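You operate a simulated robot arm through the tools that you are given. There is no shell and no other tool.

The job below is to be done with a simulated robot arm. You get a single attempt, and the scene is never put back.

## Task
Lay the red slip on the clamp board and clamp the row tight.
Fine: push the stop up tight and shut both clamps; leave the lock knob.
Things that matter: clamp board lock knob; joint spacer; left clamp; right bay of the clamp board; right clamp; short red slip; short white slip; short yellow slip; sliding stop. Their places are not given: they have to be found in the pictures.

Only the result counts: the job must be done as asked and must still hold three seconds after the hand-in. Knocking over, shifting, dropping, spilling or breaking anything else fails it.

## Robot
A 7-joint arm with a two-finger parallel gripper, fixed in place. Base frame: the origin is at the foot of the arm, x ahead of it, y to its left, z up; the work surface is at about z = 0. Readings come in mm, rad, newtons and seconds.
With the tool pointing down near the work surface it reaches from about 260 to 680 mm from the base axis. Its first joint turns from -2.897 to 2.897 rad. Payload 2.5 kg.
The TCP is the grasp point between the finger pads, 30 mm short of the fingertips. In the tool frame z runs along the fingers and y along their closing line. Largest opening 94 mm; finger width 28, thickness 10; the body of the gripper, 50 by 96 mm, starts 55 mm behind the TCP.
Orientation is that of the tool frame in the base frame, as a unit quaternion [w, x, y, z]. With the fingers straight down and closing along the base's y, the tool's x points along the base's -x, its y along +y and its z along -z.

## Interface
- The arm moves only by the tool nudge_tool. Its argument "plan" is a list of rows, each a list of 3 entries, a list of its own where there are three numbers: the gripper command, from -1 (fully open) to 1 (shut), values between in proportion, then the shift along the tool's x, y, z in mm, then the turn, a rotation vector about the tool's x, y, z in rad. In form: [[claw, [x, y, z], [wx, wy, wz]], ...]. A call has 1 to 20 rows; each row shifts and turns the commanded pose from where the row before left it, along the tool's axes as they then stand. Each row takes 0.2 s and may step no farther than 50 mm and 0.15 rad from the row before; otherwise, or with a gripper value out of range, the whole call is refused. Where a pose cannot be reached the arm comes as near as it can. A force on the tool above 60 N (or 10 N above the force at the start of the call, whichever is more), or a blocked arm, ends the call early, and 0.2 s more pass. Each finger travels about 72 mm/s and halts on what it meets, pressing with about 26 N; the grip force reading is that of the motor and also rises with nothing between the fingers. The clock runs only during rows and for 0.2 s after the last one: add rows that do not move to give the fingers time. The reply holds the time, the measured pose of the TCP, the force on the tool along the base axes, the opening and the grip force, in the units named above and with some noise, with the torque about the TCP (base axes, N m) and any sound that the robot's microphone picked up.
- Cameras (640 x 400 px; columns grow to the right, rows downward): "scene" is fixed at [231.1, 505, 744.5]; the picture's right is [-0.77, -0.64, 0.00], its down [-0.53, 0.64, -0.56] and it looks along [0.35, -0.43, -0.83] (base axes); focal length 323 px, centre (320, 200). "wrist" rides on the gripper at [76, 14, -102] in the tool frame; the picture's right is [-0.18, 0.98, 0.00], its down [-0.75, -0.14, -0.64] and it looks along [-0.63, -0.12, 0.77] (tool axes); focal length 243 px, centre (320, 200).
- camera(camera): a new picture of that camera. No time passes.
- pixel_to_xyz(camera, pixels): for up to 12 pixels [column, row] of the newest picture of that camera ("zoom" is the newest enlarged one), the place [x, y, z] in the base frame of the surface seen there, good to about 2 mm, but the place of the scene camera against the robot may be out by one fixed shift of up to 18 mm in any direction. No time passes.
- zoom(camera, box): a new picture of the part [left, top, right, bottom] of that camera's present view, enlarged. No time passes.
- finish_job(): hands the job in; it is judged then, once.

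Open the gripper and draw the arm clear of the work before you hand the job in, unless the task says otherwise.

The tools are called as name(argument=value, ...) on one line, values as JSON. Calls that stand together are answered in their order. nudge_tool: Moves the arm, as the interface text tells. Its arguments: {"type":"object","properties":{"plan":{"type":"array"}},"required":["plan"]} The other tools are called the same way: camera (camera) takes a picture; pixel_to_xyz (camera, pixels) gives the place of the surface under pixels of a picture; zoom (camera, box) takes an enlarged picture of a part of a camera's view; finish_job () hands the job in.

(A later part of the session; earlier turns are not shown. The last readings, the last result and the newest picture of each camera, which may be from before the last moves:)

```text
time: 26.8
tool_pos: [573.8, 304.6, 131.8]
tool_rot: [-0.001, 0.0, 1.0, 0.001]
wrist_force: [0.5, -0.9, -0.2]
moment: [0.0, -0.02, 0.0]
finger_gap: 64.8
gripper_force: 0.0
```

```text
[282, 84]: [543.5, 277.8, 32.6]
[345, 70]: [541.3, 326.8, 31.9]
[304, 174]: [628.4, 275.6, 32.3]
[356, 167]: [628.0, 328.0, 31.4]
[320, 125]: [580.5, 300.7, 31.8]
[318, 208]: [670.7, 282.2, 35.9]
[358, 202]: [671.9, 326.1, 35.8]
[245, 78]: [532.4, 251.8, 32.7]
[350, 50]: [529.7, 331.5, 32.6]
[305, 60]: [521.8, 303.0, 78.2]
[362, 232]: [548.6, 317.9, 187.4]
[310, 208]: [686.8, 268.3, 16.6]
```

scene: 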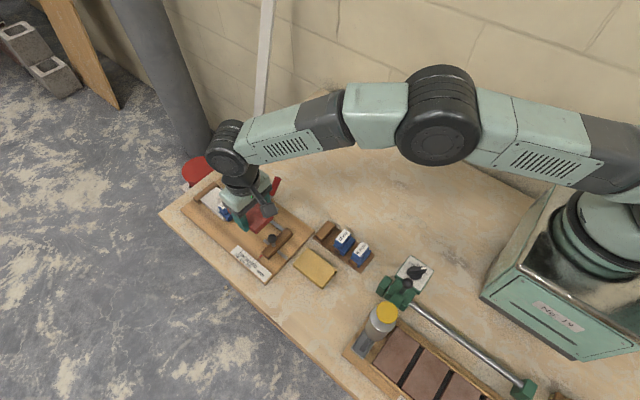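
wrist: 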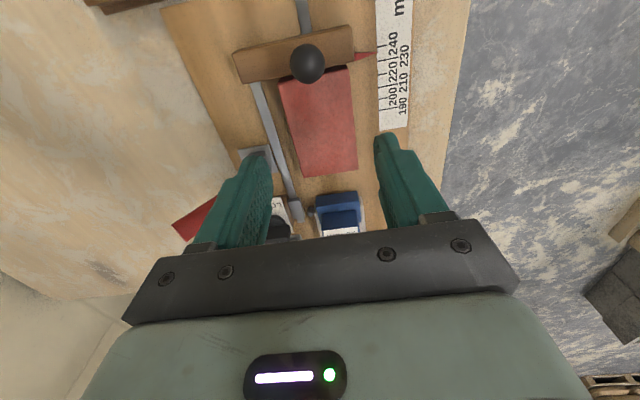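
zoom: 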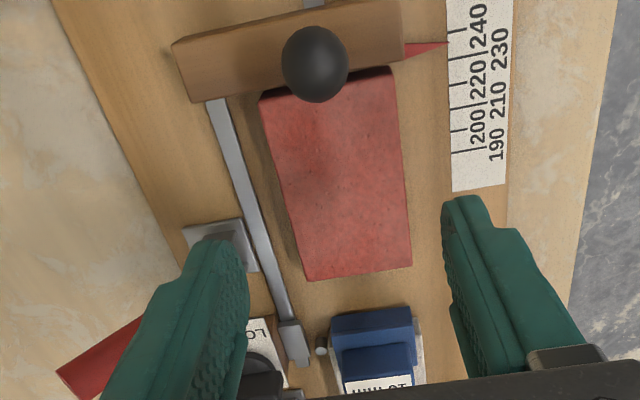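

Red slip is seated at x 541–630, y 275–331, in line with the white slip. Next I'll close the fingers and go behind the stop (TCP ≈ (488, 303)), then lower with fingertips at z≈20.

nudge_tool(plan=[[1, [0, -0.6, -10], [0, 0, 0]], [1, [30, -0.5, -5], [0, 0, 0]], [1, [30, 0, 0], [0, 0, 0]], [1, [26, 0, 0], [0, 0, 0]], [1, [0, 0, 0], [0, 0, 0]], [1, [0, 0, 40], [0, 0, 0]], [1, [0, 0, 37], [0, 0, 0]], [1, [0, 0, 15], [0, 0, 0]], [1, [0, 0, 5], [0, 0, 0]], [1, [0, 0, 0], [0, 0, 0]]])

camera(camera="wrist")

zoom(camera="scene", box=[200, 160, 330, 290])

```text
time: 29.0
tool_pos: [487.7, 303.5, 49.9]
tool_rot: [0.001, 0.0, 1.0, 0.0]
wrist_force: [-0.3, 0.0, -0.1]
moment: [0.0, 0.02, 0.03]
finger_gap: 0.1
gripper_force: 25.9
```

```text
taken
```

wrist: 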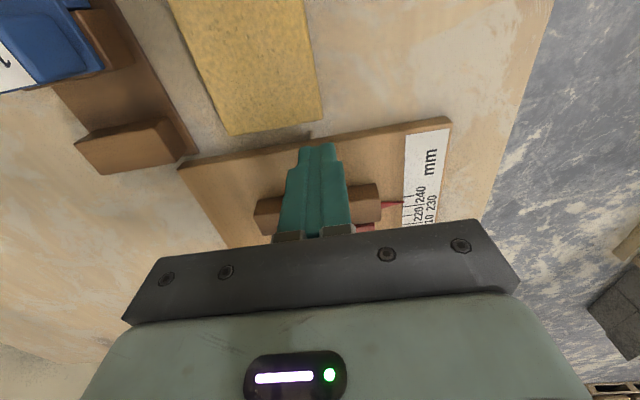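

```text
3.08 times, centred on (265, 225) of scene
```

zoom: 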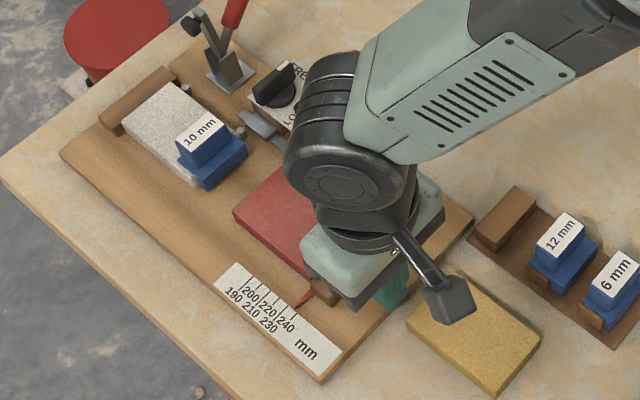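

Closed fingers are behind the stop at (487.7, 303.5, 49.9). I'll push forward in 4 mm steps, checking forces.

nudge_tool(plan=[[1, [-4, 0, 0], [0, 0, 0]], [1, [-4, 0, 0], [0, 0, 0]], [1, [-4, 0, 0], [0, 0, 0]], [1, [-3, 0, 0], [0, 0, 0]], [1, [-3, 0, 0], [0, 0, 0]], [1, [-3, 0, 0], [0, 0, 0]], [1, [0, 0, 0], [0, 0, 0]]])

camera(camera="wrist")

zoom(camera="scene", box=[200, 160, 330, 290])

```text
time: 30.6
tool_pos: [509.7, 302.8, 51.4]
tool_rot: [-0.001, 0.0, 1.0, 0.0]
wrist_force: [-2.2, 0.7, -2.3]
moment: [0.0, -0.02, 0.01]
finger_gap: 0.1
gripper_force: 25.8
```

```text
taken
```

wrist: 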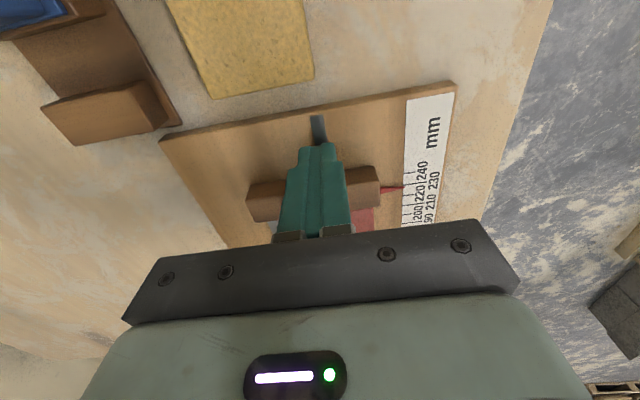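

```text
3.08 times, centred on (265, 225) of scene
```

zoom: 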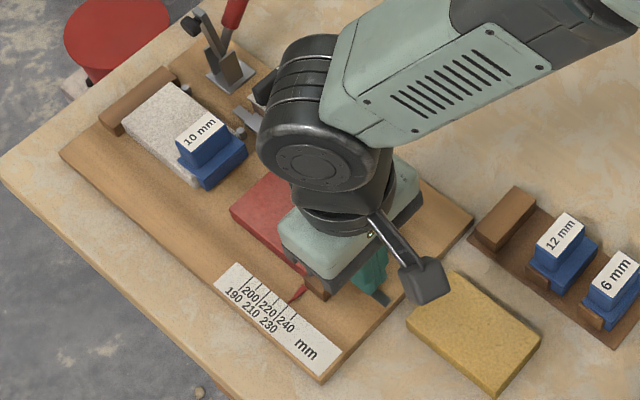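

The stop is sliding (pointer moved to ≈228, force only −2.2 N). Continue pushing in 3 mm steps.

nudge_tool(plan=[[1, [-3, 0, 0], [0, 0, 0]], [1, [-3, 0, 0], [0, 0, 0]], [1, [-3, 0, 0], [0, 0, 0]], [1, [-3, 0, 0], [0, 0, 0]], [1, [-3, 0, 0], [0, 0, 0]], [1, [-3, 0, 0], [0, 0, 0]], [1, [-3, 0, 0], [0, 0, 0]], [1, [-3, 0, 0], [0, 0, 0]], [1, [-3, 0, 0], [0, 0, 0]], [1, [0, 0, 0], [0, 0, 0]]])

camera(camera="wrist")

zoom(camera="scene", box=[200, 160, 330, 290])

```text
time: 32.8
tool_pos: [534.6, 303.6, 51.4]
tool_rot: [0.0, 0.0, 1.0, 0.0]
wrist_force: [-1.7, 1.6, -1.3]
moment: [-0.04, 0.02, 0.01]
finger_gap: 0.1
gripper_force: 25.7
```

```text
taken
```

wrist: 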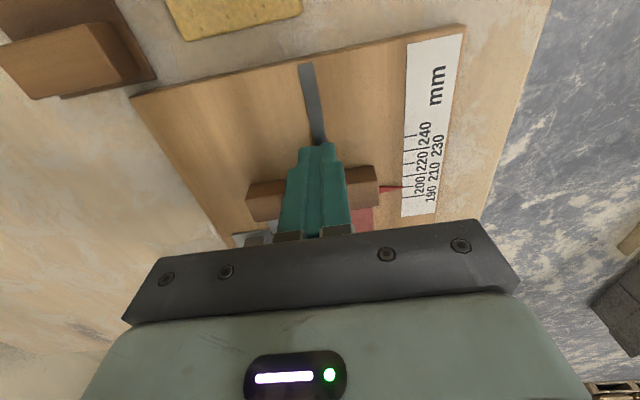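

```text
3.08 times, centred on (265, 225) of scene
```

zoom: 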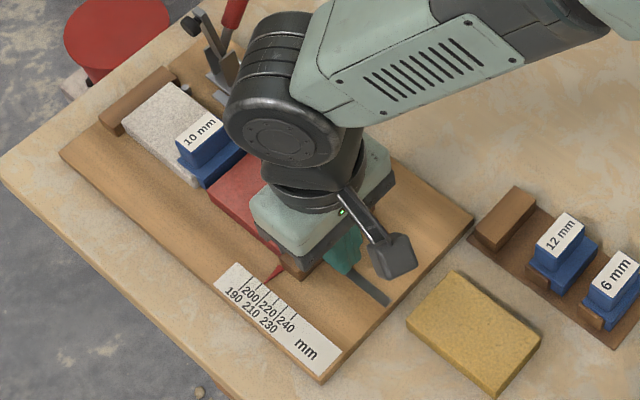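

Pointer at ≈202; the red slip is nearly at the spacer. I'll continue in smaller steps to reach contact.

nudge_tool(plan=[[1, [-2, 0, 0], [0, 0, 0]], [1, [-2, 0, 0], [0, 0, 0]], [1, [-2, 0, 0], [0, 0, 0]], [1, [-1, 0, 0], [0, 0, 0]], [1, [-1, 0, 0], [0, 0, 0]], [1, [-1, 0, 0], [0, 0, 0]], [1, [0, 0, 0], [0, 0, 0]]])

camera(camera="wrist")

```text
time: 34.4
tool_pos: [544.9, 302.1, 51.2]
tool_rot: [0.001, 0.0, 1.0, 0.0]
wrist_force: [-4.3, 1.8, 1.8]
moment: [0.01, -0.07, 0.03]
finger_gap: 0.0
gripper_force: 26.2
```

```text
taken
```

wrist: 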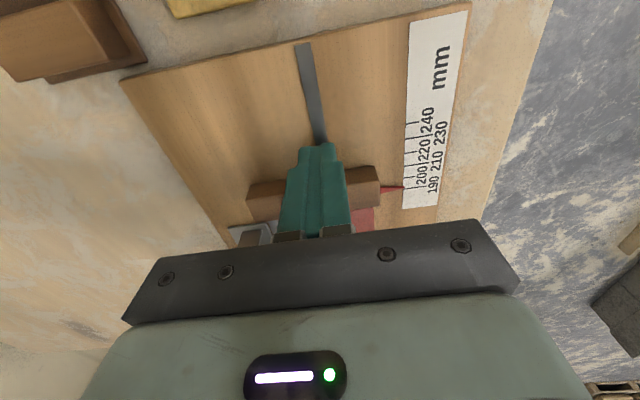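

Force has risen to −4.3 N with the pointer near 190. I'll press further in 1 mm steps to make the row tight and watch the force climb.

nudge_tool(plan=[[1, [-1, 0, 0], [0, 0, 0]], [1, [-1, 0, 0], [0, 0, 0]], [1, [0, 0, 0], [0, 0, 0]]])

zoom(camera="wrist", box=[230, 80, 450, 240])

```text
time: 35.2
tool_pos: [544.2, 303.1, 50.0]
tool_rot: [-0.002, 0.0, 1.0, -0.001]
wrist_force: [-19.5, -3.0, 5.3]
moment: [0.04, -0.43, 0.01]
finger_gap: 0.2
gripper_force: 25.8
```

```text
2.50 times, centred on (340, 160) of wrist
```

zoom: 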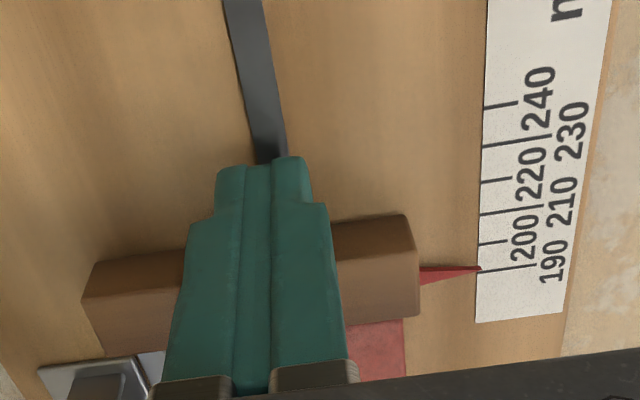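

The push force jumped to −19.5 N with the pointer on 190: the row is tight. I'll press 1 mm more, back off, and rise to inspect.

nudge_tool(plan=[[1, [-1, 0, 0], [0, 0, 0]], [1, [0, 0, 0], [0, 0, 0]], [1, [4, 0, 0], [0, 0, 0]], [1, [6, 0, 0], [0, 0, 0]], [1, [15, 0, 0], [0, 0, 0]], [1, [15, 0, -10], [0, 0, 0]], [1, [0, 0, -40], [0, 0, 0]], [1, [0, 0, -45], [0, 0, 0]], [1, [0, 0, -40], [0, 0, 0]], [1, [0, 0, 0], [0, 0, 0]]])

camera(camera="wrist")

camera(camera="scene")

```text
time: 37.4
tool_pos: [508.9, 304.2, 184.5]
tool_rot: [0.0, 0.001, 1.0, 0.0]
wrist_force: [-0.3, 0.1, 0.3]
moment: [0.06, 0.0, 0.03]
finger_gap: 0.0
gripper_force: 26.0
```

```text
taken
```

wrist: 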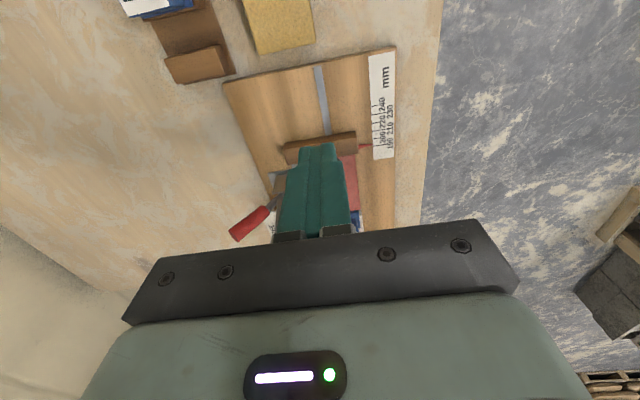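

```text
taken
```

scene: 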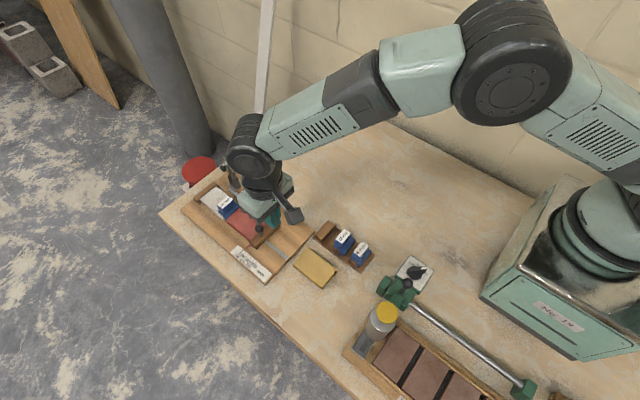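

I'll move the arm aside toward −y and up so both cameras can see the row and the clamps.

nudge_tool(plan=[[1, [0, -40, -30], [0, 0, 0]], [1, [0, -40, -30], [0, 0, 0]], [1, [0, -40, -20], [0, 0, 0]], [1, [0, -40, 0], [0, 0, 0]], [1, [0, -40, 0], [0, 0, 0]], [1, [0, 0, 0], [0, 0, 0]]])

camera(camera="wrist")

zoom(camera="scene", box=[160, 140, 310, 290])

zoom(camera="scene", box=[210, 140, 290, 220])

```text
time: 38.8
tool_pos: [507.8, 103.0, 265.1]
tool_rot: [0.0, 0.0, 1.0, 0.0]
wrist_force: [0.1, 1.0, -0.2]
moment: [-0.02, 0.0, 0.0]
finger_gap: 0.1
gripper_force: 26.0
```

```text
taken
```

wrist: 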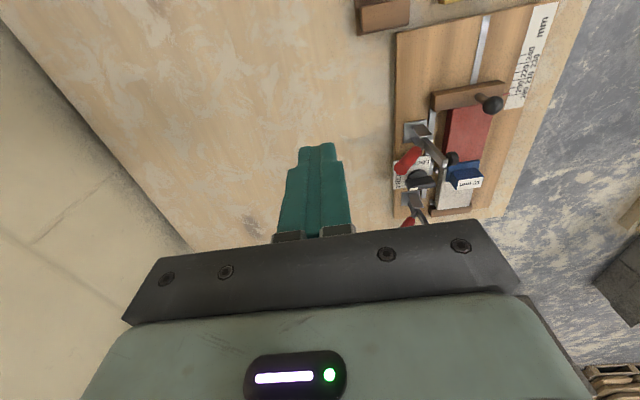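

```text
2.67 times, centred on (235, 215) of scene
```

zoom: 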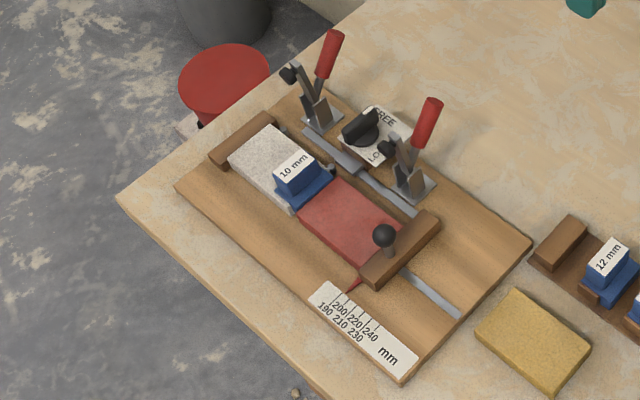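

```text
5.00 times, centred on (250, 180) of scene
```

zoom: 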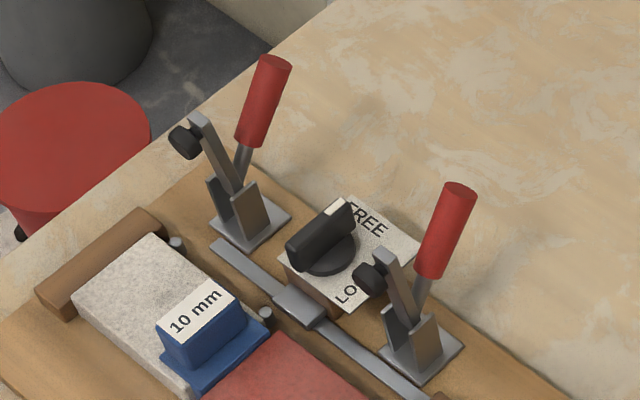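

The row looks right (white, spacer, red, stop at 190). Now a close look at the clamps from the wrist camera to learn how they're hinged.

zoom(camera="wrist", box=[370, 70, 530, 230])

zoom(camera="wrist", box=[385, 110, 475, 180])

```text
2.50 times, centred on (450, 150) of wrist
```

zoom: 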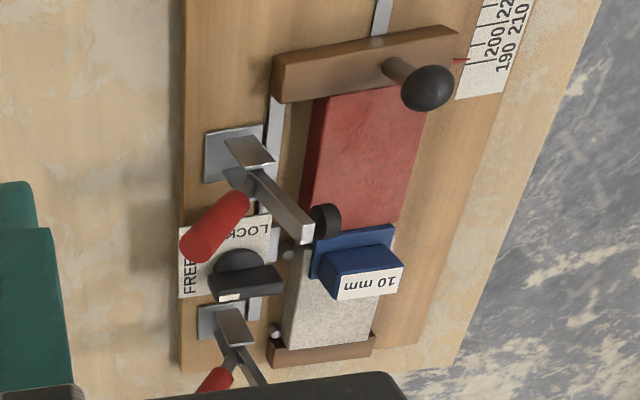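

```text
5.71 times, centred on (430, 145) of wrist
```

zoom: 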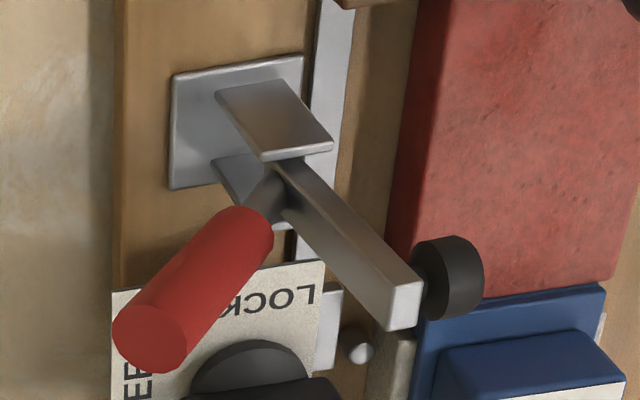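

Each clamp's arm stands up with its pad facing +y and its handle leaning back to −y, so pushing the handle toward +y should swing the pad down. I'll bring the closed fingers behind the right clamp's handle (TCP ≈ (613,150,118)).

nudge_tool(plan=[[1, [-35, 15, 0], [0, 0, 0]], [1, [-35, 16, 0], [0, 0, 0]], [1, [-35, 16, 20], [0, 0, 0]], [1, [0, 0, 45], [0, 0, 0]], [1, [0, 0, 45], [0, 0, 0]], [1, [0, 0, 37], [0, 0, 0]], [1, [0, 0, 0], [0, 0, 0]]])

camera(camera="wrist")

zoom(camera="scene", box=[200, 130, 320, 230])

```text
time: 40.4
tool_pos: [613.3, 150.7, 117.4]
tool_rot: [0.001, 0.0, 1.0, 0.0]
wrist_force: [-0.4, 0.6, -0.1]
moment: [-0.02, -0.01, 0.01]
finger_gap: 0.0
gripper_force: 25.7
```

```text
taken
```

wrist: 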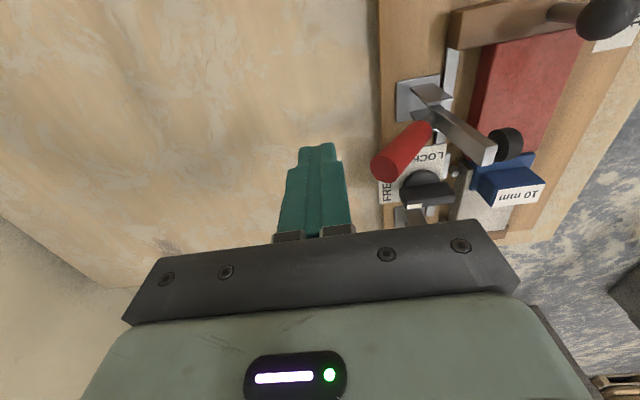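

```text
4.00 times, centred on (260, 180) of scene
```

zoom: 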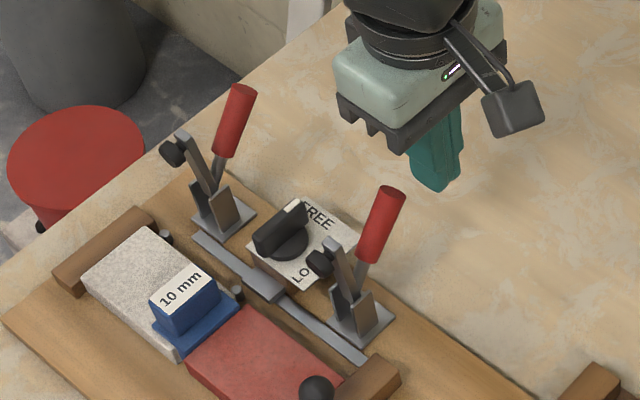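

I'll measure points along the handle (383,165)–(428,130), arm (440,112)–(488,152) and pad (505,142) from this near side view.

pixel_to_xyz(camera="wrist", pixels=[[383, 165], [380, 152], [405, 150], [425, 132], [440, 130], [445, 118], [470, 138], [489, 150], [508, 135], [420, 93], [435, 98], [405, 90]])

zoom(camera="wrist", box=[360, 60, 530, 220])

```text
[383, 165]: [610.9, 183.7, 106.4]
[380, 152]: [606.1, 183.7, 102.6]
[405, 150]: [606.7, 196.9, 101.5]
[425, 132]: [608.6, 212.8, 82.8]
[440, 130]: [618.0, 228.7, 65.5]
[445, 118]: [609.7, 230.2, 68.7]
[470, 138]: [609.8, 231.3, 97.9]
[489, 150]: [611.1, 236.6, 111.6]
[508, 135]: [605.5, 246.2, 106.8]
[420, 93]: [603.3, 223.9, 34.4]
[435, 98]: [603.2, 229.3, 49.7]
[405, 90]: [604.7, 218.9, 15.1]
```

```text
2.50 times, centred on (445, 140) of wrist
```

zoom: 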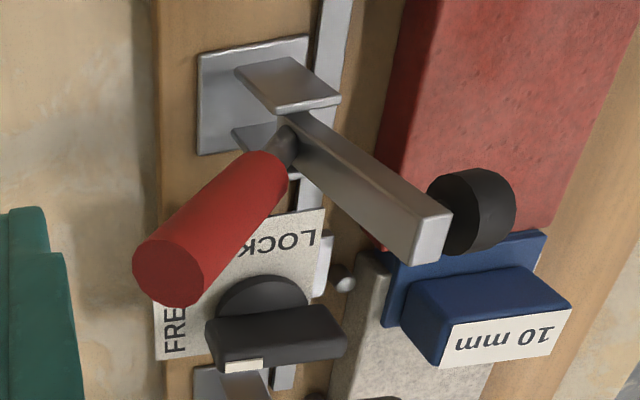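

Handle runs from (232,≈50) up to its cap at (184,106). I'll push in +y in small steps and watch the force.

nudge_tool(plan=[[1, [0, 5, 0], [0, 0, 0]], [1, [0, 5, 0], [0, 0, 0]], [1, [0, 3, 0], [0, 0, 0]], [1, [0, 2, 0], [0, 0, 0]], [1, [0, 2, 0], [0, 0, 0]], [1, [0, 2, 0], [0, 0, 0]], [1, [0, 2, 0], [0, 0, 0]], [1, [0, 2, 0], [0, 0, 0]], [1, [0, 0, 0], [0, 0, 0]]])

camera(camera="wrist")

```text
time: 42.4
tool_pos: [611.5, 170.3, 118.8]
tool_rot: [0.0, 0.001, 1.0, -0.003]
wrist_force: [-7.2, -29.9, 9.6]
moment: [-0.28, 0.06, 0.02]
finger_gap: 0.1
gripper_force: 26.4
```

```text
taken
```

wrist: 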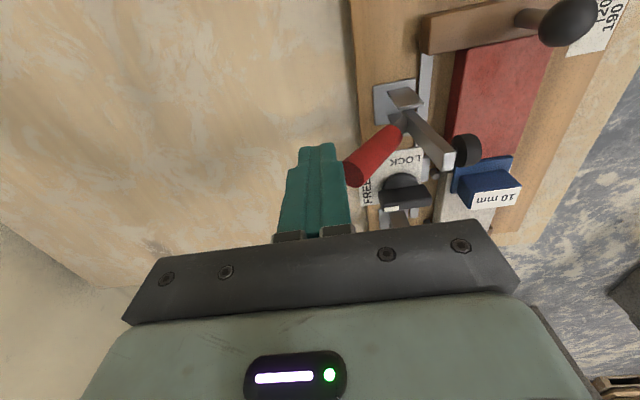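

The handle resists (−30 N) without obvious motion. Let me measure whether it moved at all before deciding; then back off.

nudge_tool(plan=[[1, [0, -5, 0], [0, 0, 0]], [1, [0, -8, 0], [0, 0, 0]], [1, [0, 0, 0], [0, 0, 0]]])

camera(camera="wrist")

zoom(camera="scene", box=[200, 130, 320, 230])

```text
time: 43.2
tool_pos: [612.3, 162.0, 117.8]
tool_rot: [0.001, 0.0, 1.0, 0.001]
wrist_force: [0.0, -0.1, 0.4]
moment: [0.01, -0.01, 0.02]
finger_gap: 0.0
gripper_force: 26.0
```

```text
taken
```

wrist: 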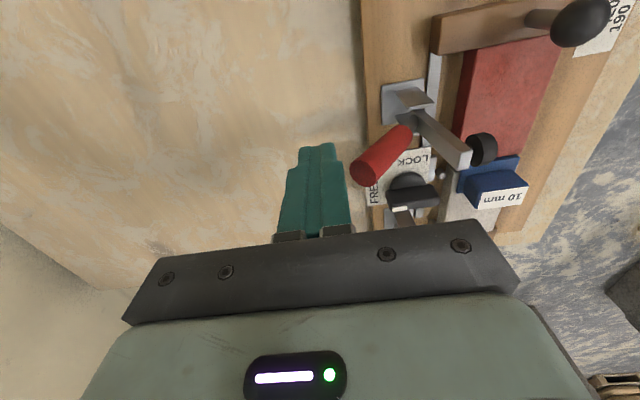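

```text
4.00 times, centred on (260, 180) of scene
```

zoom: 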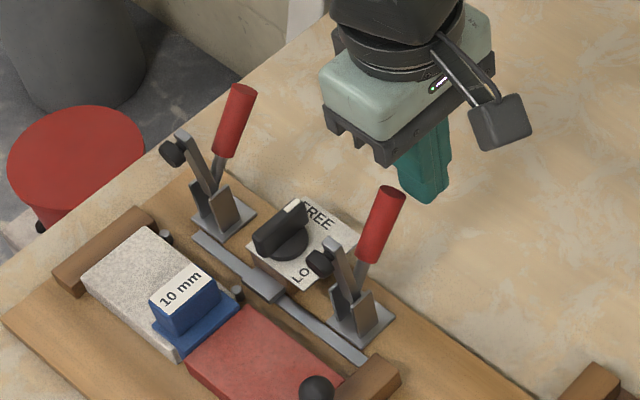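

pixel_to_xyz(camera="wrist", pixels=[[363, 170], [361, 157], [404, 132], [466, 154], [484, 142], [404, 92], [455, 147], [415, 126]])

```text
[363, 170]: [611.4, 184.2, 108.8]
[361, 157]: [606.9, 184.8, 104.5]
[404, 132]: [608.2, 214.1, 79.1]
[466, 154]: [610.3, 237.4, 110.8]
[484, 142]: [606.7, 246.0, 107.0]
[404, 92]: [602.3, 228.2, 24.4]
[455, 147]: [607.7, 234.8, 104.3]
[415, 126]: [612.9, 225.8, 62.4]
```

The handle did not move (cap still ≈(611,184,108)), so that direction is its stop; closing must be by pressing the handle down toward the back. I'll go above the handle's end (y≈190) and press down gently.

nudge_tool(plan=[[1, [0, 0, -40], [0, 0, 0]], [1, [0, 14, 0], [0, 0, 0]], [1, [0, 13, 0], [0, 0, 0]], [1, [0, 0, 0], [0, 0, 0]], [1, [0, 0, 5], [0, 0, 0]], [1, [0, 0, 3], [0, 0, 0]], [1, [0, 0, 2], [0, 0, 0]], [1, [0, 0, 0], [0, 0, 0]]])

```text
time: 45.0
tool_pos: [611.8, 186.9, 147.9]
tool_rot: [-0.001, 0.0, 1.0, 0.0]
wrist_force: [-0.6, -0.2, -0.4]
moment: [0.0, 0.02, -0.03]
finger_gap: 0.1
gripper_force: 25.8
```

Fingertips are at z≈118 above the handle end with no contact. I'll lower in 2 mm steps, watching the force.

nudge_tool(plan=[[1, [0, 0, 2], [0, 0, 0]], [1, [0, 0, 2], [0, 0, 0]], [1, [0, 0, 2], [0, 0, 0]], [1, [0, 0, 2], [0, 0, 0]], [1, [0, 0, 0], [0, 0, 0]]])

```text
time: 46.2
tool_pos: [612.8, 186.3, 140.6]
tool_rot: [0.001, 0.0, 1.0, 0.0]
wrist_force: [2.2, -7.8, 10.0]
moment: [-0.25, -0.09, 0.01]
finger_gap: 0.0
gripper_force: 25.8
```

The reaction (−7.8, +10 N) is along the handle axis — I'm pushing on its end cap. I'll rise, shift +y by 17 mm to bear on the handle's upper side, and press there.

nudge_tool(plan=[[1, [0, 0, -8], [0, 0, 0]], [1, [0, 9, 0], [0, 0, 0]], [1, [0, 8, 0], [0, 0, 0]], [1, [0, 0, 0], [0, 0, 0]], [1, [0, 0, 4], [0, 0, 0]], [1, [0, 0, 3], [0, 0, 0]], [1, [0, 0, 2], [0, 0, 0]], [1, [0, 0, 2], [0, 0, 0]], [1, [0, 0, 0], [0, 0, 0]]])

camera(camera="wrist")

```text
time: 48.2
tool_pos: [613.1, 203.8, 137.2]
tool_rot: [0.0, 0.0, 1.0, 0.0]
wrist_force: [1.3, 0.4, 1.1]
moment: [-0.02, -0.05, 0.02]
finger_gap: 0.1
gripper_force: 25.8
```

```text
taken
```

wrist: 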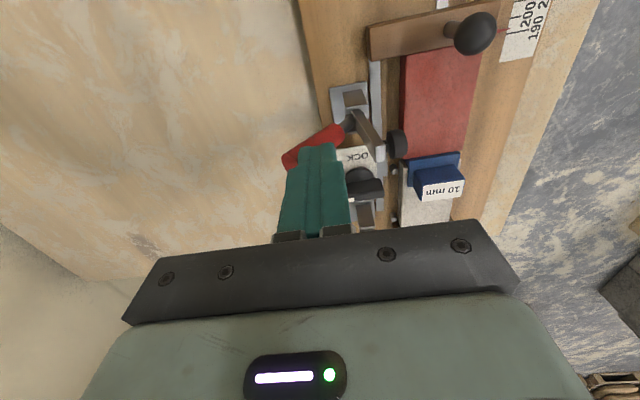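

Light contact only (1 N). I'll keep lowering in 2 mm steps and see if the handle gives.

nudge_tool(plan=[[1, [0, 0, 2], [0, 0, 0]], [1, [0, 0, 2], [0, 0, 0]], [1, [0, 0, 2], [0, 0, 0]], [1, [0, 0, 0], [0, 0, 0]]])

camera(camera="wrist")

zoom(camera="scene", box=[200, 130, 320, 230])

```text
time: 49.2
tool_pos: [612.2, 201.8, 131.5]
tool_rot: [-0.001, 0.0, 1.0, 0.0]
wrist_force: [-1.4, -0.1, 0.8]
moment: [-0.01, 0.02, 0.0]
finger_gap: 0.0
gripper_force: 25.8
```

```text
taken
```

wrist: 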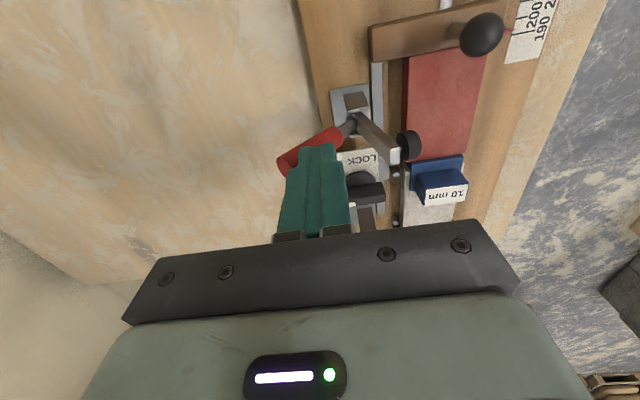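

```text
4.00 times, centred on (260, 180) of scene
```

zoom: 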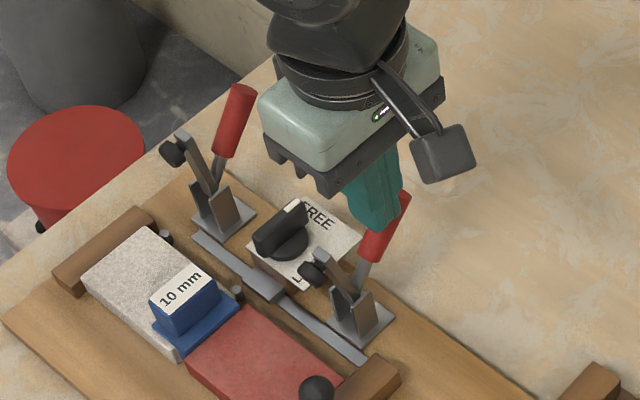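

The pad and handle have begun to move (pad now at zoom (314,272)) with under 1 N of force: pressing down is right. I'll continue down while drifting −y to follow the handle's arc.

nudge_tool(plan=[[1, [0, -1, 2.5], [0, 0, 0]], [1, [0, -1, 2.5], [0, 0, 0]], [1, [0, -1, 2.5], [0, 0, 0]], [1, [0, -1, 2.5], [0, 0, 0]], [1, [0, -1, 2.5], [0, 0, 0]], [1, [0, -1, 2.5], [0, 0, 0]], [1, [0, 0, 0], [0, 0, 0]]])

camera(camera="wrist")

zoom(camera="scene", box=[200, 130, 320, 230])

```text
time: 50.8
tool_pos: [612.0, 198.1, 115.6]
tool_rot: [0.001, 0.001, 1.0, 0.0]
wrist_force: [0.0, 0.0, 0.1]
moment: [0.01, -0.02, -0.04]
finger_gap: 0.0
gripper_force: 25.9
```

```text
taken
```

wrist: 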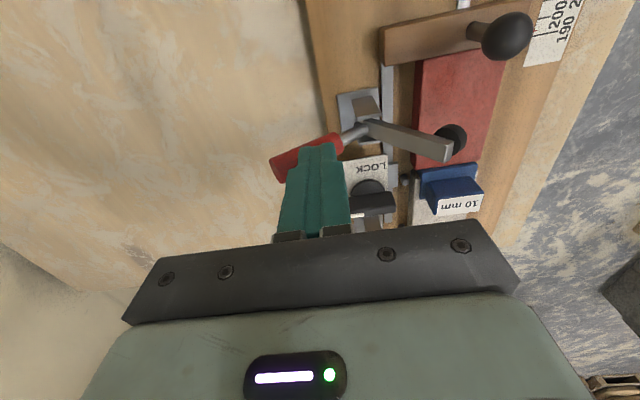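

```text
4.00 times, centred on (260, 180) of scene
```

zoom: 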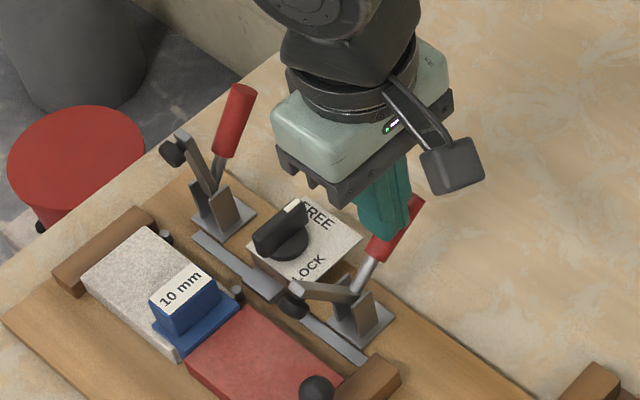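

The pad is swinging down nicely as the handle goes back. I'll continue along the arc.

nudge_tool(plan=[[1, [0, -2, 2.5], [0, 0, 0]], [1, [0, -2, 2.5], [0, 0, 0]], [1, [0, -2, 2.5], [0, 0, 0]], [1, [0, -2, 2.5], [0, 0, 0]], [1, [0, -1, 2.5], [0, 0, 0]], [1, [0, -1, 2.5], [0, 0, 0]], [1, [0, 0, 0], [0, 0, 0]]])

camera(camera="wrist")

zoom(camera="scene", box=[200, 130, 320, 230])

```text
time: 52.4
tool_pos: [613.6, 188.5, 101.1]
tool_rot: [0.0, 0.0, 1.0, 0.0]
wrist_force: [0.5, 0.3, 0.0]
moment: [0.01, 0.03, -0.02]
finger_gap: 0.2
gripper_force: 26.4
```

```text
taken
```

wrist: 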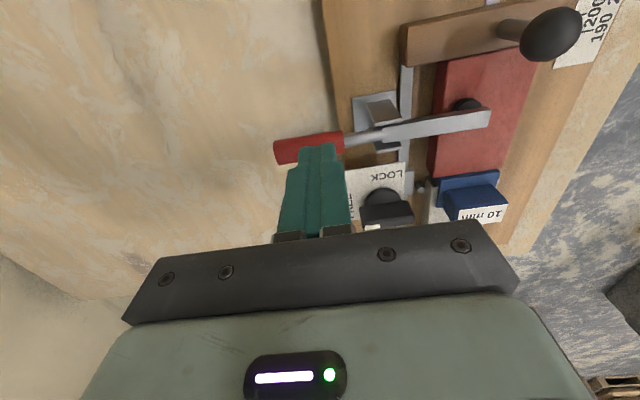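

```text
4.00 times, centred on (260, 180) of scene
```

zoom: 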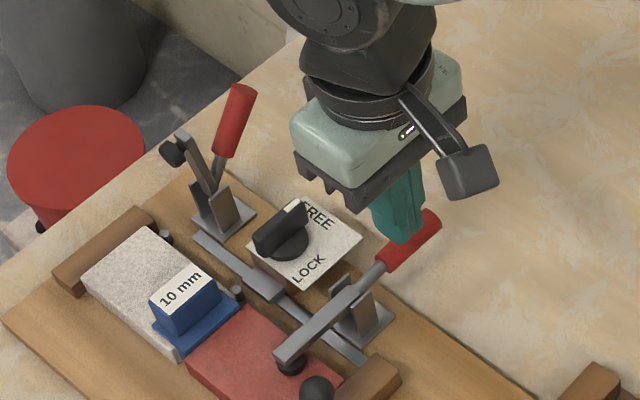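

The arm is nearly horizontal with its pad just above the red slip. I'll press on in 2 mm steps, watching for force and the toggle click.

nudge_tool(plan=[[1, [0, -0.5, 2], [0, 0, 0]], [1, [0, -0.5, 2], [0, 0, 0]], [1, [0, -0.5, 2], [0, 0, 0]], [1, [0, -0.5, 2], [0, 0, 0]], [1, [0, 0, 0], [0, 0, 0]]])

camera(camera="wrist")

zoom(camera="scene", box=[200, 130, 320, 230])

```text
time: 53.6
tool_pos: [612.8, 187.0, 93.4]
tool_rot: [0.0, 0.0, 1.0, 0.0]
wrist_force: [0.2, 0.3, -0.4]
moment: [0.0, -0.03, 0.01]
finger_gap: 0.0
gripper_force: 26.4
```

```text
taken
```

wrist: 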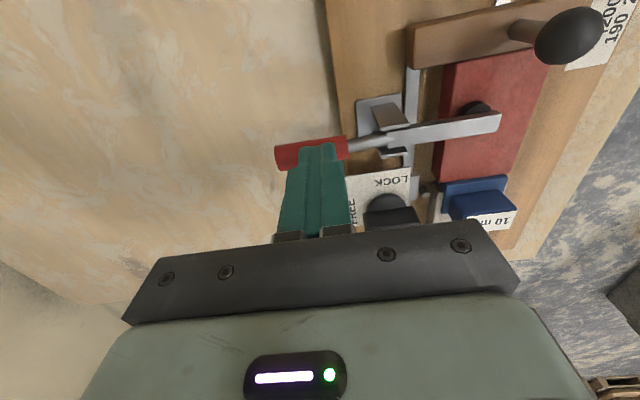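

```text
4.00 times, centred on (260, 180) of scene
```

zoom: 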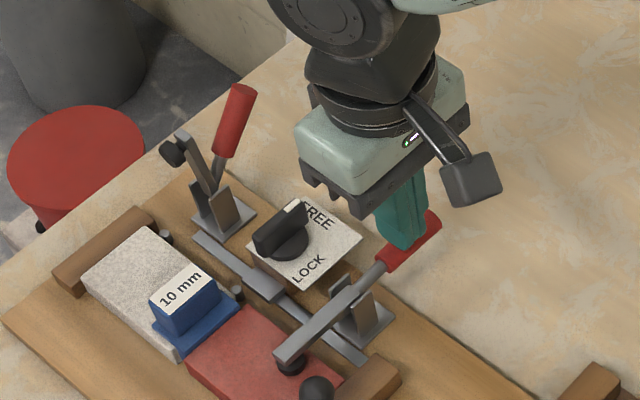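

The clamp pose didn't change between the last two views and the force is zero — it may have snapped down on its own. I'll measure the handle, arm and pad heights.

pixel_to_xyz(camera="wrist", pixels=[[285, 158], [300, 150], [335, 150], [365, 143], [400, 138], [450, 128], [495, 121], [480, 106], [500, 75], [455, 160]])

zoom(camera="wrist", box=[260, 80, 540, 230])

```text
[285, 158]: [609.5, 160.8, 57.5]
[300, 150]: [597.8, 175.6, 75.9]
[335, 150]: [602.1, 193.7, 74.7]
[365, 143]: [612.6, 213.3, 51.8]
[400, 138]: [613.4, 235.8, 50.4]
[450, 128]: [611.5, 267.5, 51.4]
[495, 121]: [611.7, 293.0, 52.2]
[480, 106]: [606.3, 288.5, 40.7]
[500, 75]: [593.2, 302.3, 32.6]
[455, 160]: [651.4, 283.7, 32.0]
```

```text
2.29 times, centred on (400, 155) of wrist
```

zoom: 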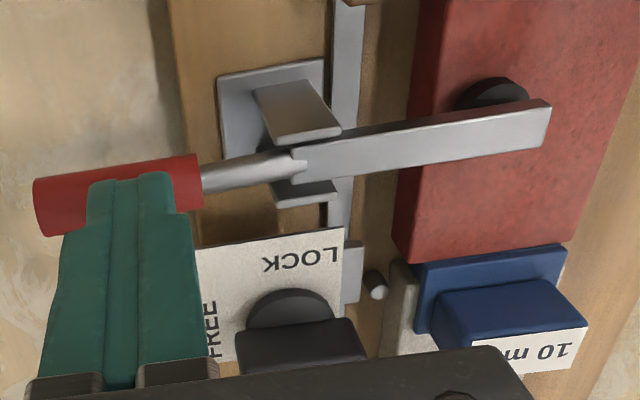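

The arm is level (top z≈51.5) and the handle nearly horizontal (z≈55). I'll press down a bit more until there is firm contact to be sure it's locked.

nudge_tool(plan=[[1, [0, 0, 1.5], [0, 0, 0]], [1, [0, 0, 1.5], [0, 0, 0]], [1, [0, 0, 1], [0, 0, 0]], [1, [0, 0, 1], [0, 0, 0]], [1, [0, 0, 0], [0, 0, 0]]])

```text
time: 54.8
tool_pos: [612.3, 185.4, 89.0]
tool_rot: [0.0, 0.0, 1.0, 0.0]
wrist_force: [0.0, 0.9, 0.4]
moment: [0.02, -0.02, -0.03]
finger_gap: 0.1
gripper_force: 25.8
```

Still no force at z=89 (tips ≈59). A few more 1 mm steps until the handle pushes back.

nudge_tool(plan=[[1, [0, 0, 1], [0, 0, 0]], [1, [0, 0, 1], [0, 0, 0]], [1, [0, 0, 1], [0, 0, 0]], [1, [0, 0, 0], [0, 0, 0]]])

camera(camera="wrist")

```text
time: 55.8
tool_pos: [612.7, 186.8, 87.4]
tool_rot: [0.001, 0.0, 1.0, 0.001]
wrist_force: [-11.0, -2.9, 27.6]
moment: [-0.14, 0.28, -0.02]
finger_gap: 0.0
gripper_force: 26.0
```

```text
taken
```

wrist: 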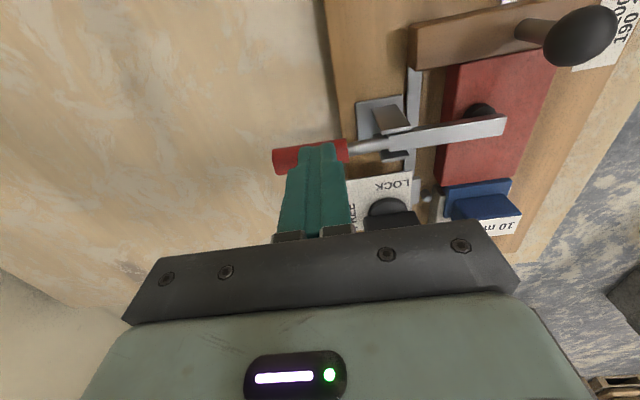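

Contact is firm (27.6 N) with the handle down: the right clamp is shut. I'll rise well clear and then take pictures to check the result and plan the left clamp.

nudge_tool(plan=[[1, [0, 0, -5], [0, 0, 0]], [1, [0, 0, -30], [0, 0, 0]], [1, [0, 0, -45], [0, 0, 0]], [1, [0, 0, -45], [0, 0, 0]], [1, [0, -30, 0], [0, 0, 0]], [1, [0, 0, 0], [0, 0, 0]]])

camera(camera="wrist")

zoom(camera="scene", box=[170, 140, 310, 280])

```text
time: 57.2
tool_pos: [612.3, 154.8, 209.7]
tool_rot: [0.0, -0.001, 1.0, 0.0]
wrist_force: [1.0, 0.1, -0.1]
moment: [0.03, 0.01, -0.02]
finger_gap: 0.1
gripper_force: 26.3
```

```text
taken
```

wrist: 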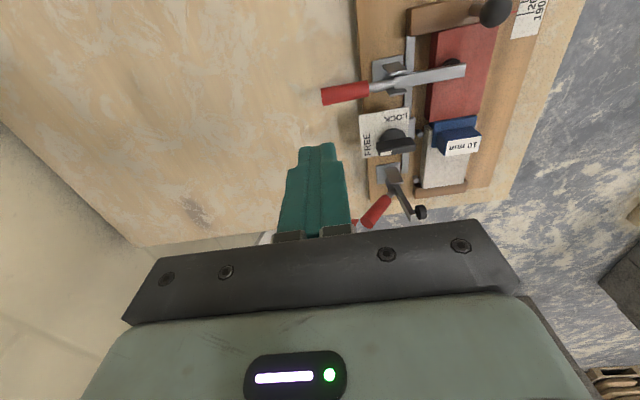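

```text
2.86 times, centred on (240, 210) of scene
```

zoom: 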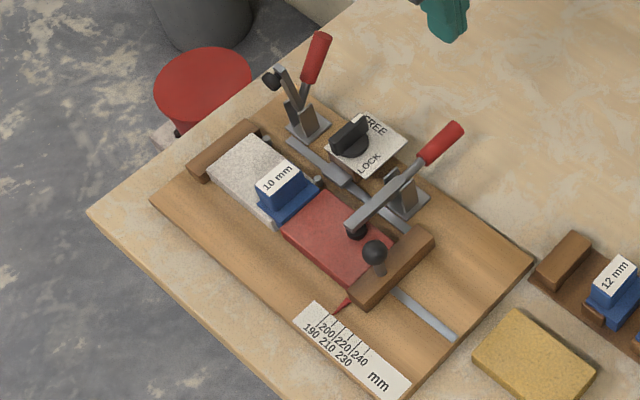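

The right clamp holds the red slip. I'll measure the knob's height and the left clamp's handle and arm from this view.

zoom(camera="wrist", box=[340, 80, 500, 230])

pixel_to_xyz(camera="wrist", pixels=[[396, 137], [408, 145], [372, 140], [388, 202], [372, 215], [366, 222], [398, 190], [411, 213], [421, 211], [325, 97], [365, 88], [390, 170]])

```text
2.67 times, centred on (420, 155) of wrist
```

zoom: 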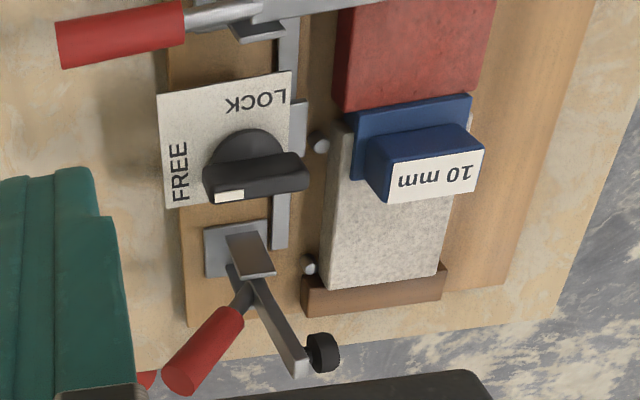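

```text
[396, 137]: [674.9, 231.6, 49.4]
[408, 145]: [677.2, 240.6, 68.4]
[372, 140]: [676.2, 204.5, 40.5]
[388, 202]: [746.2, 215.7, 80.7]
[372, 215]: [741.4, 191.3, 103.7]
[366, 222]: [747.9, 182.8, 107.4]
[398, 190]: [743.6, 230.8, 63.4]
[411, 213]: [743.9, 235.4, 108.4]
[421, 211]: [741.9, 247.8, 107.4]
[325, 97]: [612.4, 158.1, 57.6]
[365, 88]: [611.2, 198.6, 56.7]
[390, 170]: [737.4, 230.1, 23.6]
```

Knob top is at z≈68 and the left handle runs at x≈745 with its cap at (747,183,107). The vertical tool can't reach there, so I'll tilt the tool 0.5 rad so the fingers point outward, and verify the pose.

nudge_tool(plan=[[1, [0, 0, 0], [0, -0.125, 0]], [1, [0, 0, 0], [0, -0.125, 0]], [1, [0, 0, 0], [0, -0.125, 0]], [1, [0, 0, 0], [0, -0.125, 0]], [1, [0, 0, 0], [0, 0, 0]]])

camera(camera="scene")

```text
time: 58.4
tool_pos: [611.2, 155.4, 209.6]
tool_rot: [0.248, 0.0, 0.969, 0.0]
wrist_force: [-0.7, -0.7, 0.0]
moment: [0.02, -0.01, 0.0]
finger_gap: 0.0
gripper_force: 26.4
```

```text
taken
```

scene: 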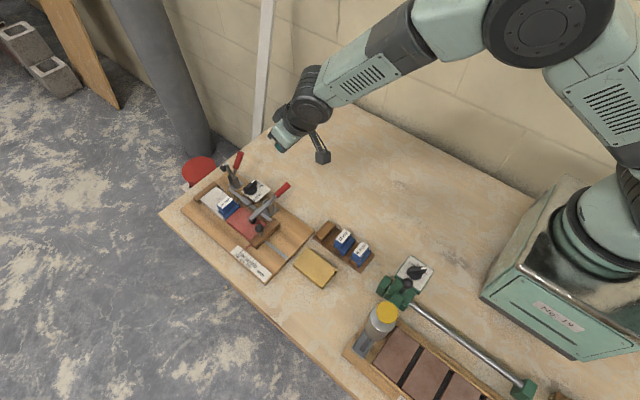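

Tilt is right (fingers point out at z' = (0.48, 0, −0.88)). Now translate +x by about 127 mm at this height.

nudge_tool(plan=[[1, [-37.1, 0, 20.3], [0, 0, 0]], [1, [-37.1, 0, 20.3], [0, 0, 0]], [1, [-37.1, 0, 20.3], [0, 0, 0]], [1, [0, 0, 0], [0, 0, 0]], [1, [0, 0, 0], [0, 0, 0]]])

camera(camera="wrist")

zoom(camera="scene", box=[180, 60, 320, 230])

```text
time: 59.6
tool_pos: [739.0, 156.5, 209.2]
tool_rot: [0.247, 0.0, 0.969, 0.0]
wrist_force: [-0.1, -0.2, 1.0]
moment: [0.02, 0.02, 0.0]
finger_gap: 0.2
gripper_force: 26.0
```

```text
taken
```

wrist: 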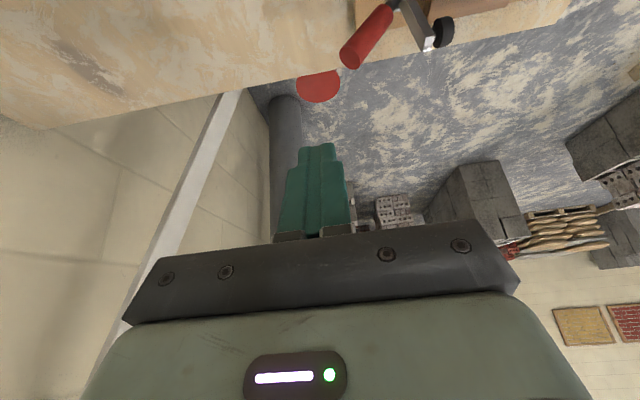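

```text
2.35 times, centred on (250, 145) of scene
```

zoom: 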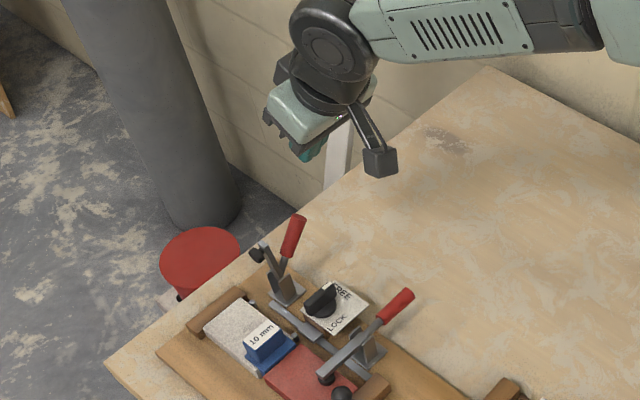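

Reached (739, 156.5, 209). I'll measure the left handle cap (350,60) and arm from here.

pixel_to_xyz(camera="wrist", pixels=[[350, 60], [345, 48], [367, 35], [385, 12], [428, 42], [443, 32], [415, 20], [372, 45]])

zoom(camera="wrist", box=[300, 0, 480, 110])

```text
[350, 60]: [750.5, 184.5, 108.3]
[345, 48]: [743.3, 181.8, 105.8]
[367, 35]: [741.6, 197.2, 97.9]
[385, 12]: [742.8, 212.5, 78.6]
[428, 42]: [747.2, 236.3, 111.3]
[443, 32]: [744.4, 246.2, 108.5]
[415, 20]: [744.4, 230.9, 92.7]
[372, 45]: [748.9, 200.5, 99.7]
```

```text
3.56 times, centred on (390, 55) of wrist
```

zoom: 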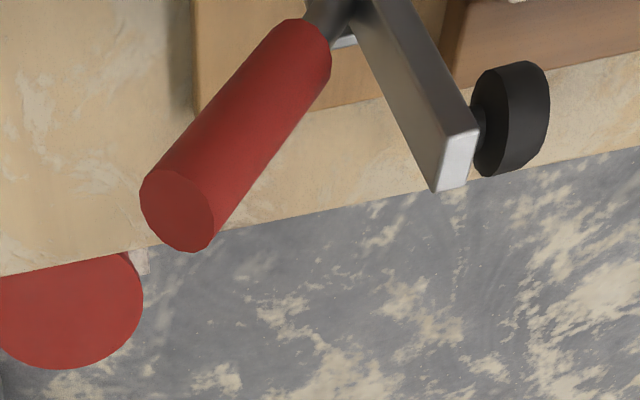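

Handle centre at x≈746, same y–z geometry as the right one. I'll move +y to 204 at height, then lower to just above the handle.

nudge_tool(plan=[[1, [0, 24, 0], [0, 0, 0]], [1, [0, 23.5, 0], [0, 0, 0]], [1, [0, 0, 0], [0, 0, 0]], [1, [14.4, 0, 26.3], [0, 0, 0]], [1, [12.5, 0, 22.8], [0, 0, 0]], [1, [0, 0, 0], [0, 0, 0]], [1, [0, 0, 0], [0, 0, 0]]])

camera(camera="wrist")

zoom(camera="scene", box=[180, 110, 300, 220])

```text
time: 61.2
tool_pos: [738.2, 202.7, 153.6]
tool_rot: [0.247, 0.0, 0.969, 0.001]
wrist_force: [-0.8, 0.2, 0.7]
moment: [0.01, 0.03, 0.02]
finger_gap: 0.0
gripper_force: 26.4
```

```text
taken
```

wrist: 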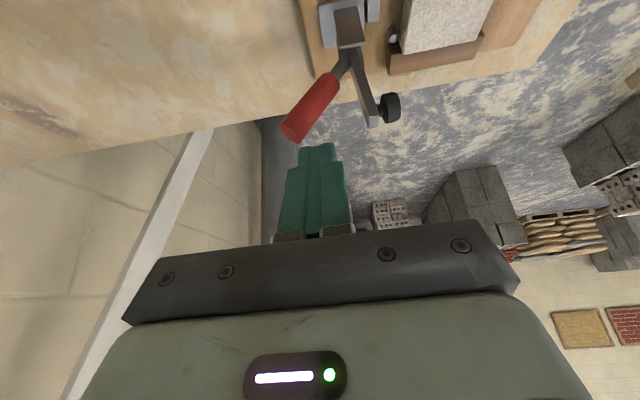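

```text
3.64 times, centred on (240, 165) of scene
```

zoom: 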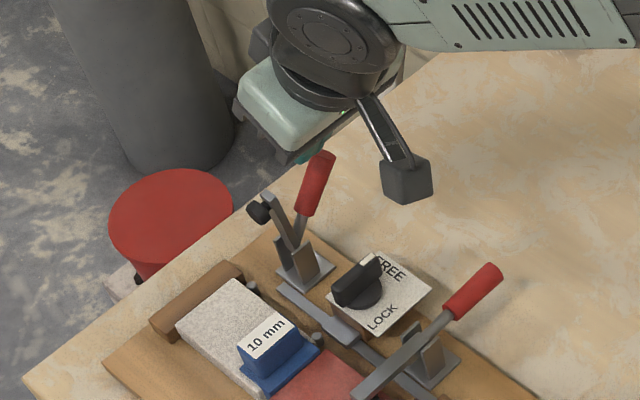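

Fingertips are just above the handle. I'll lower in 2.5 mm steps to make contact.

nudge_tool(plan=[[1, [1.2, 0, 2.2], [0, 0, 0]], [1, [1.2, 0, 2.2], [0, 0, 0]], [1, [1.2, 0, 2.2], [0, 0, 0]], [1, [1.2, 0, 2.2], [0, 0, 0]], [1, [1.2, 0, 2.2], [0, 0, 0]], [1, [1.2, 0, 2.2], [0, 0, 0]], [1, [0, 0, 0], [0, 0, 0]]])

camera(camera="wrist")

```text
time: 62.8
tool_pos: [738.0, 203.6, 139.2]
tool_rot: [0.247, -0.001, 0.969, 0.0]
wrist_force: [0.3, 0.7, -0.8]
moment: [0.04, 0.03, 0.0]
finger_gap: 0.0
gripper_force: 25.9
```

```text
taken
```

wrist: 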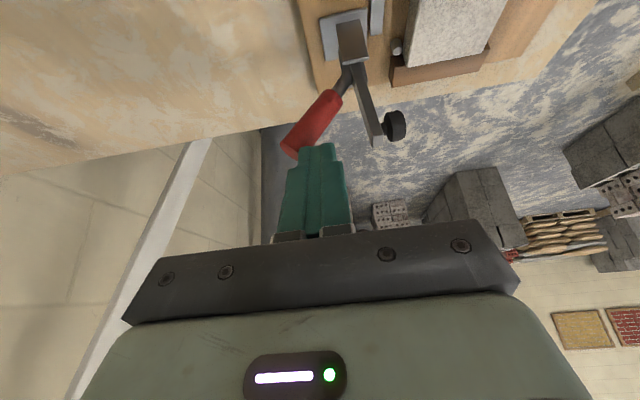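

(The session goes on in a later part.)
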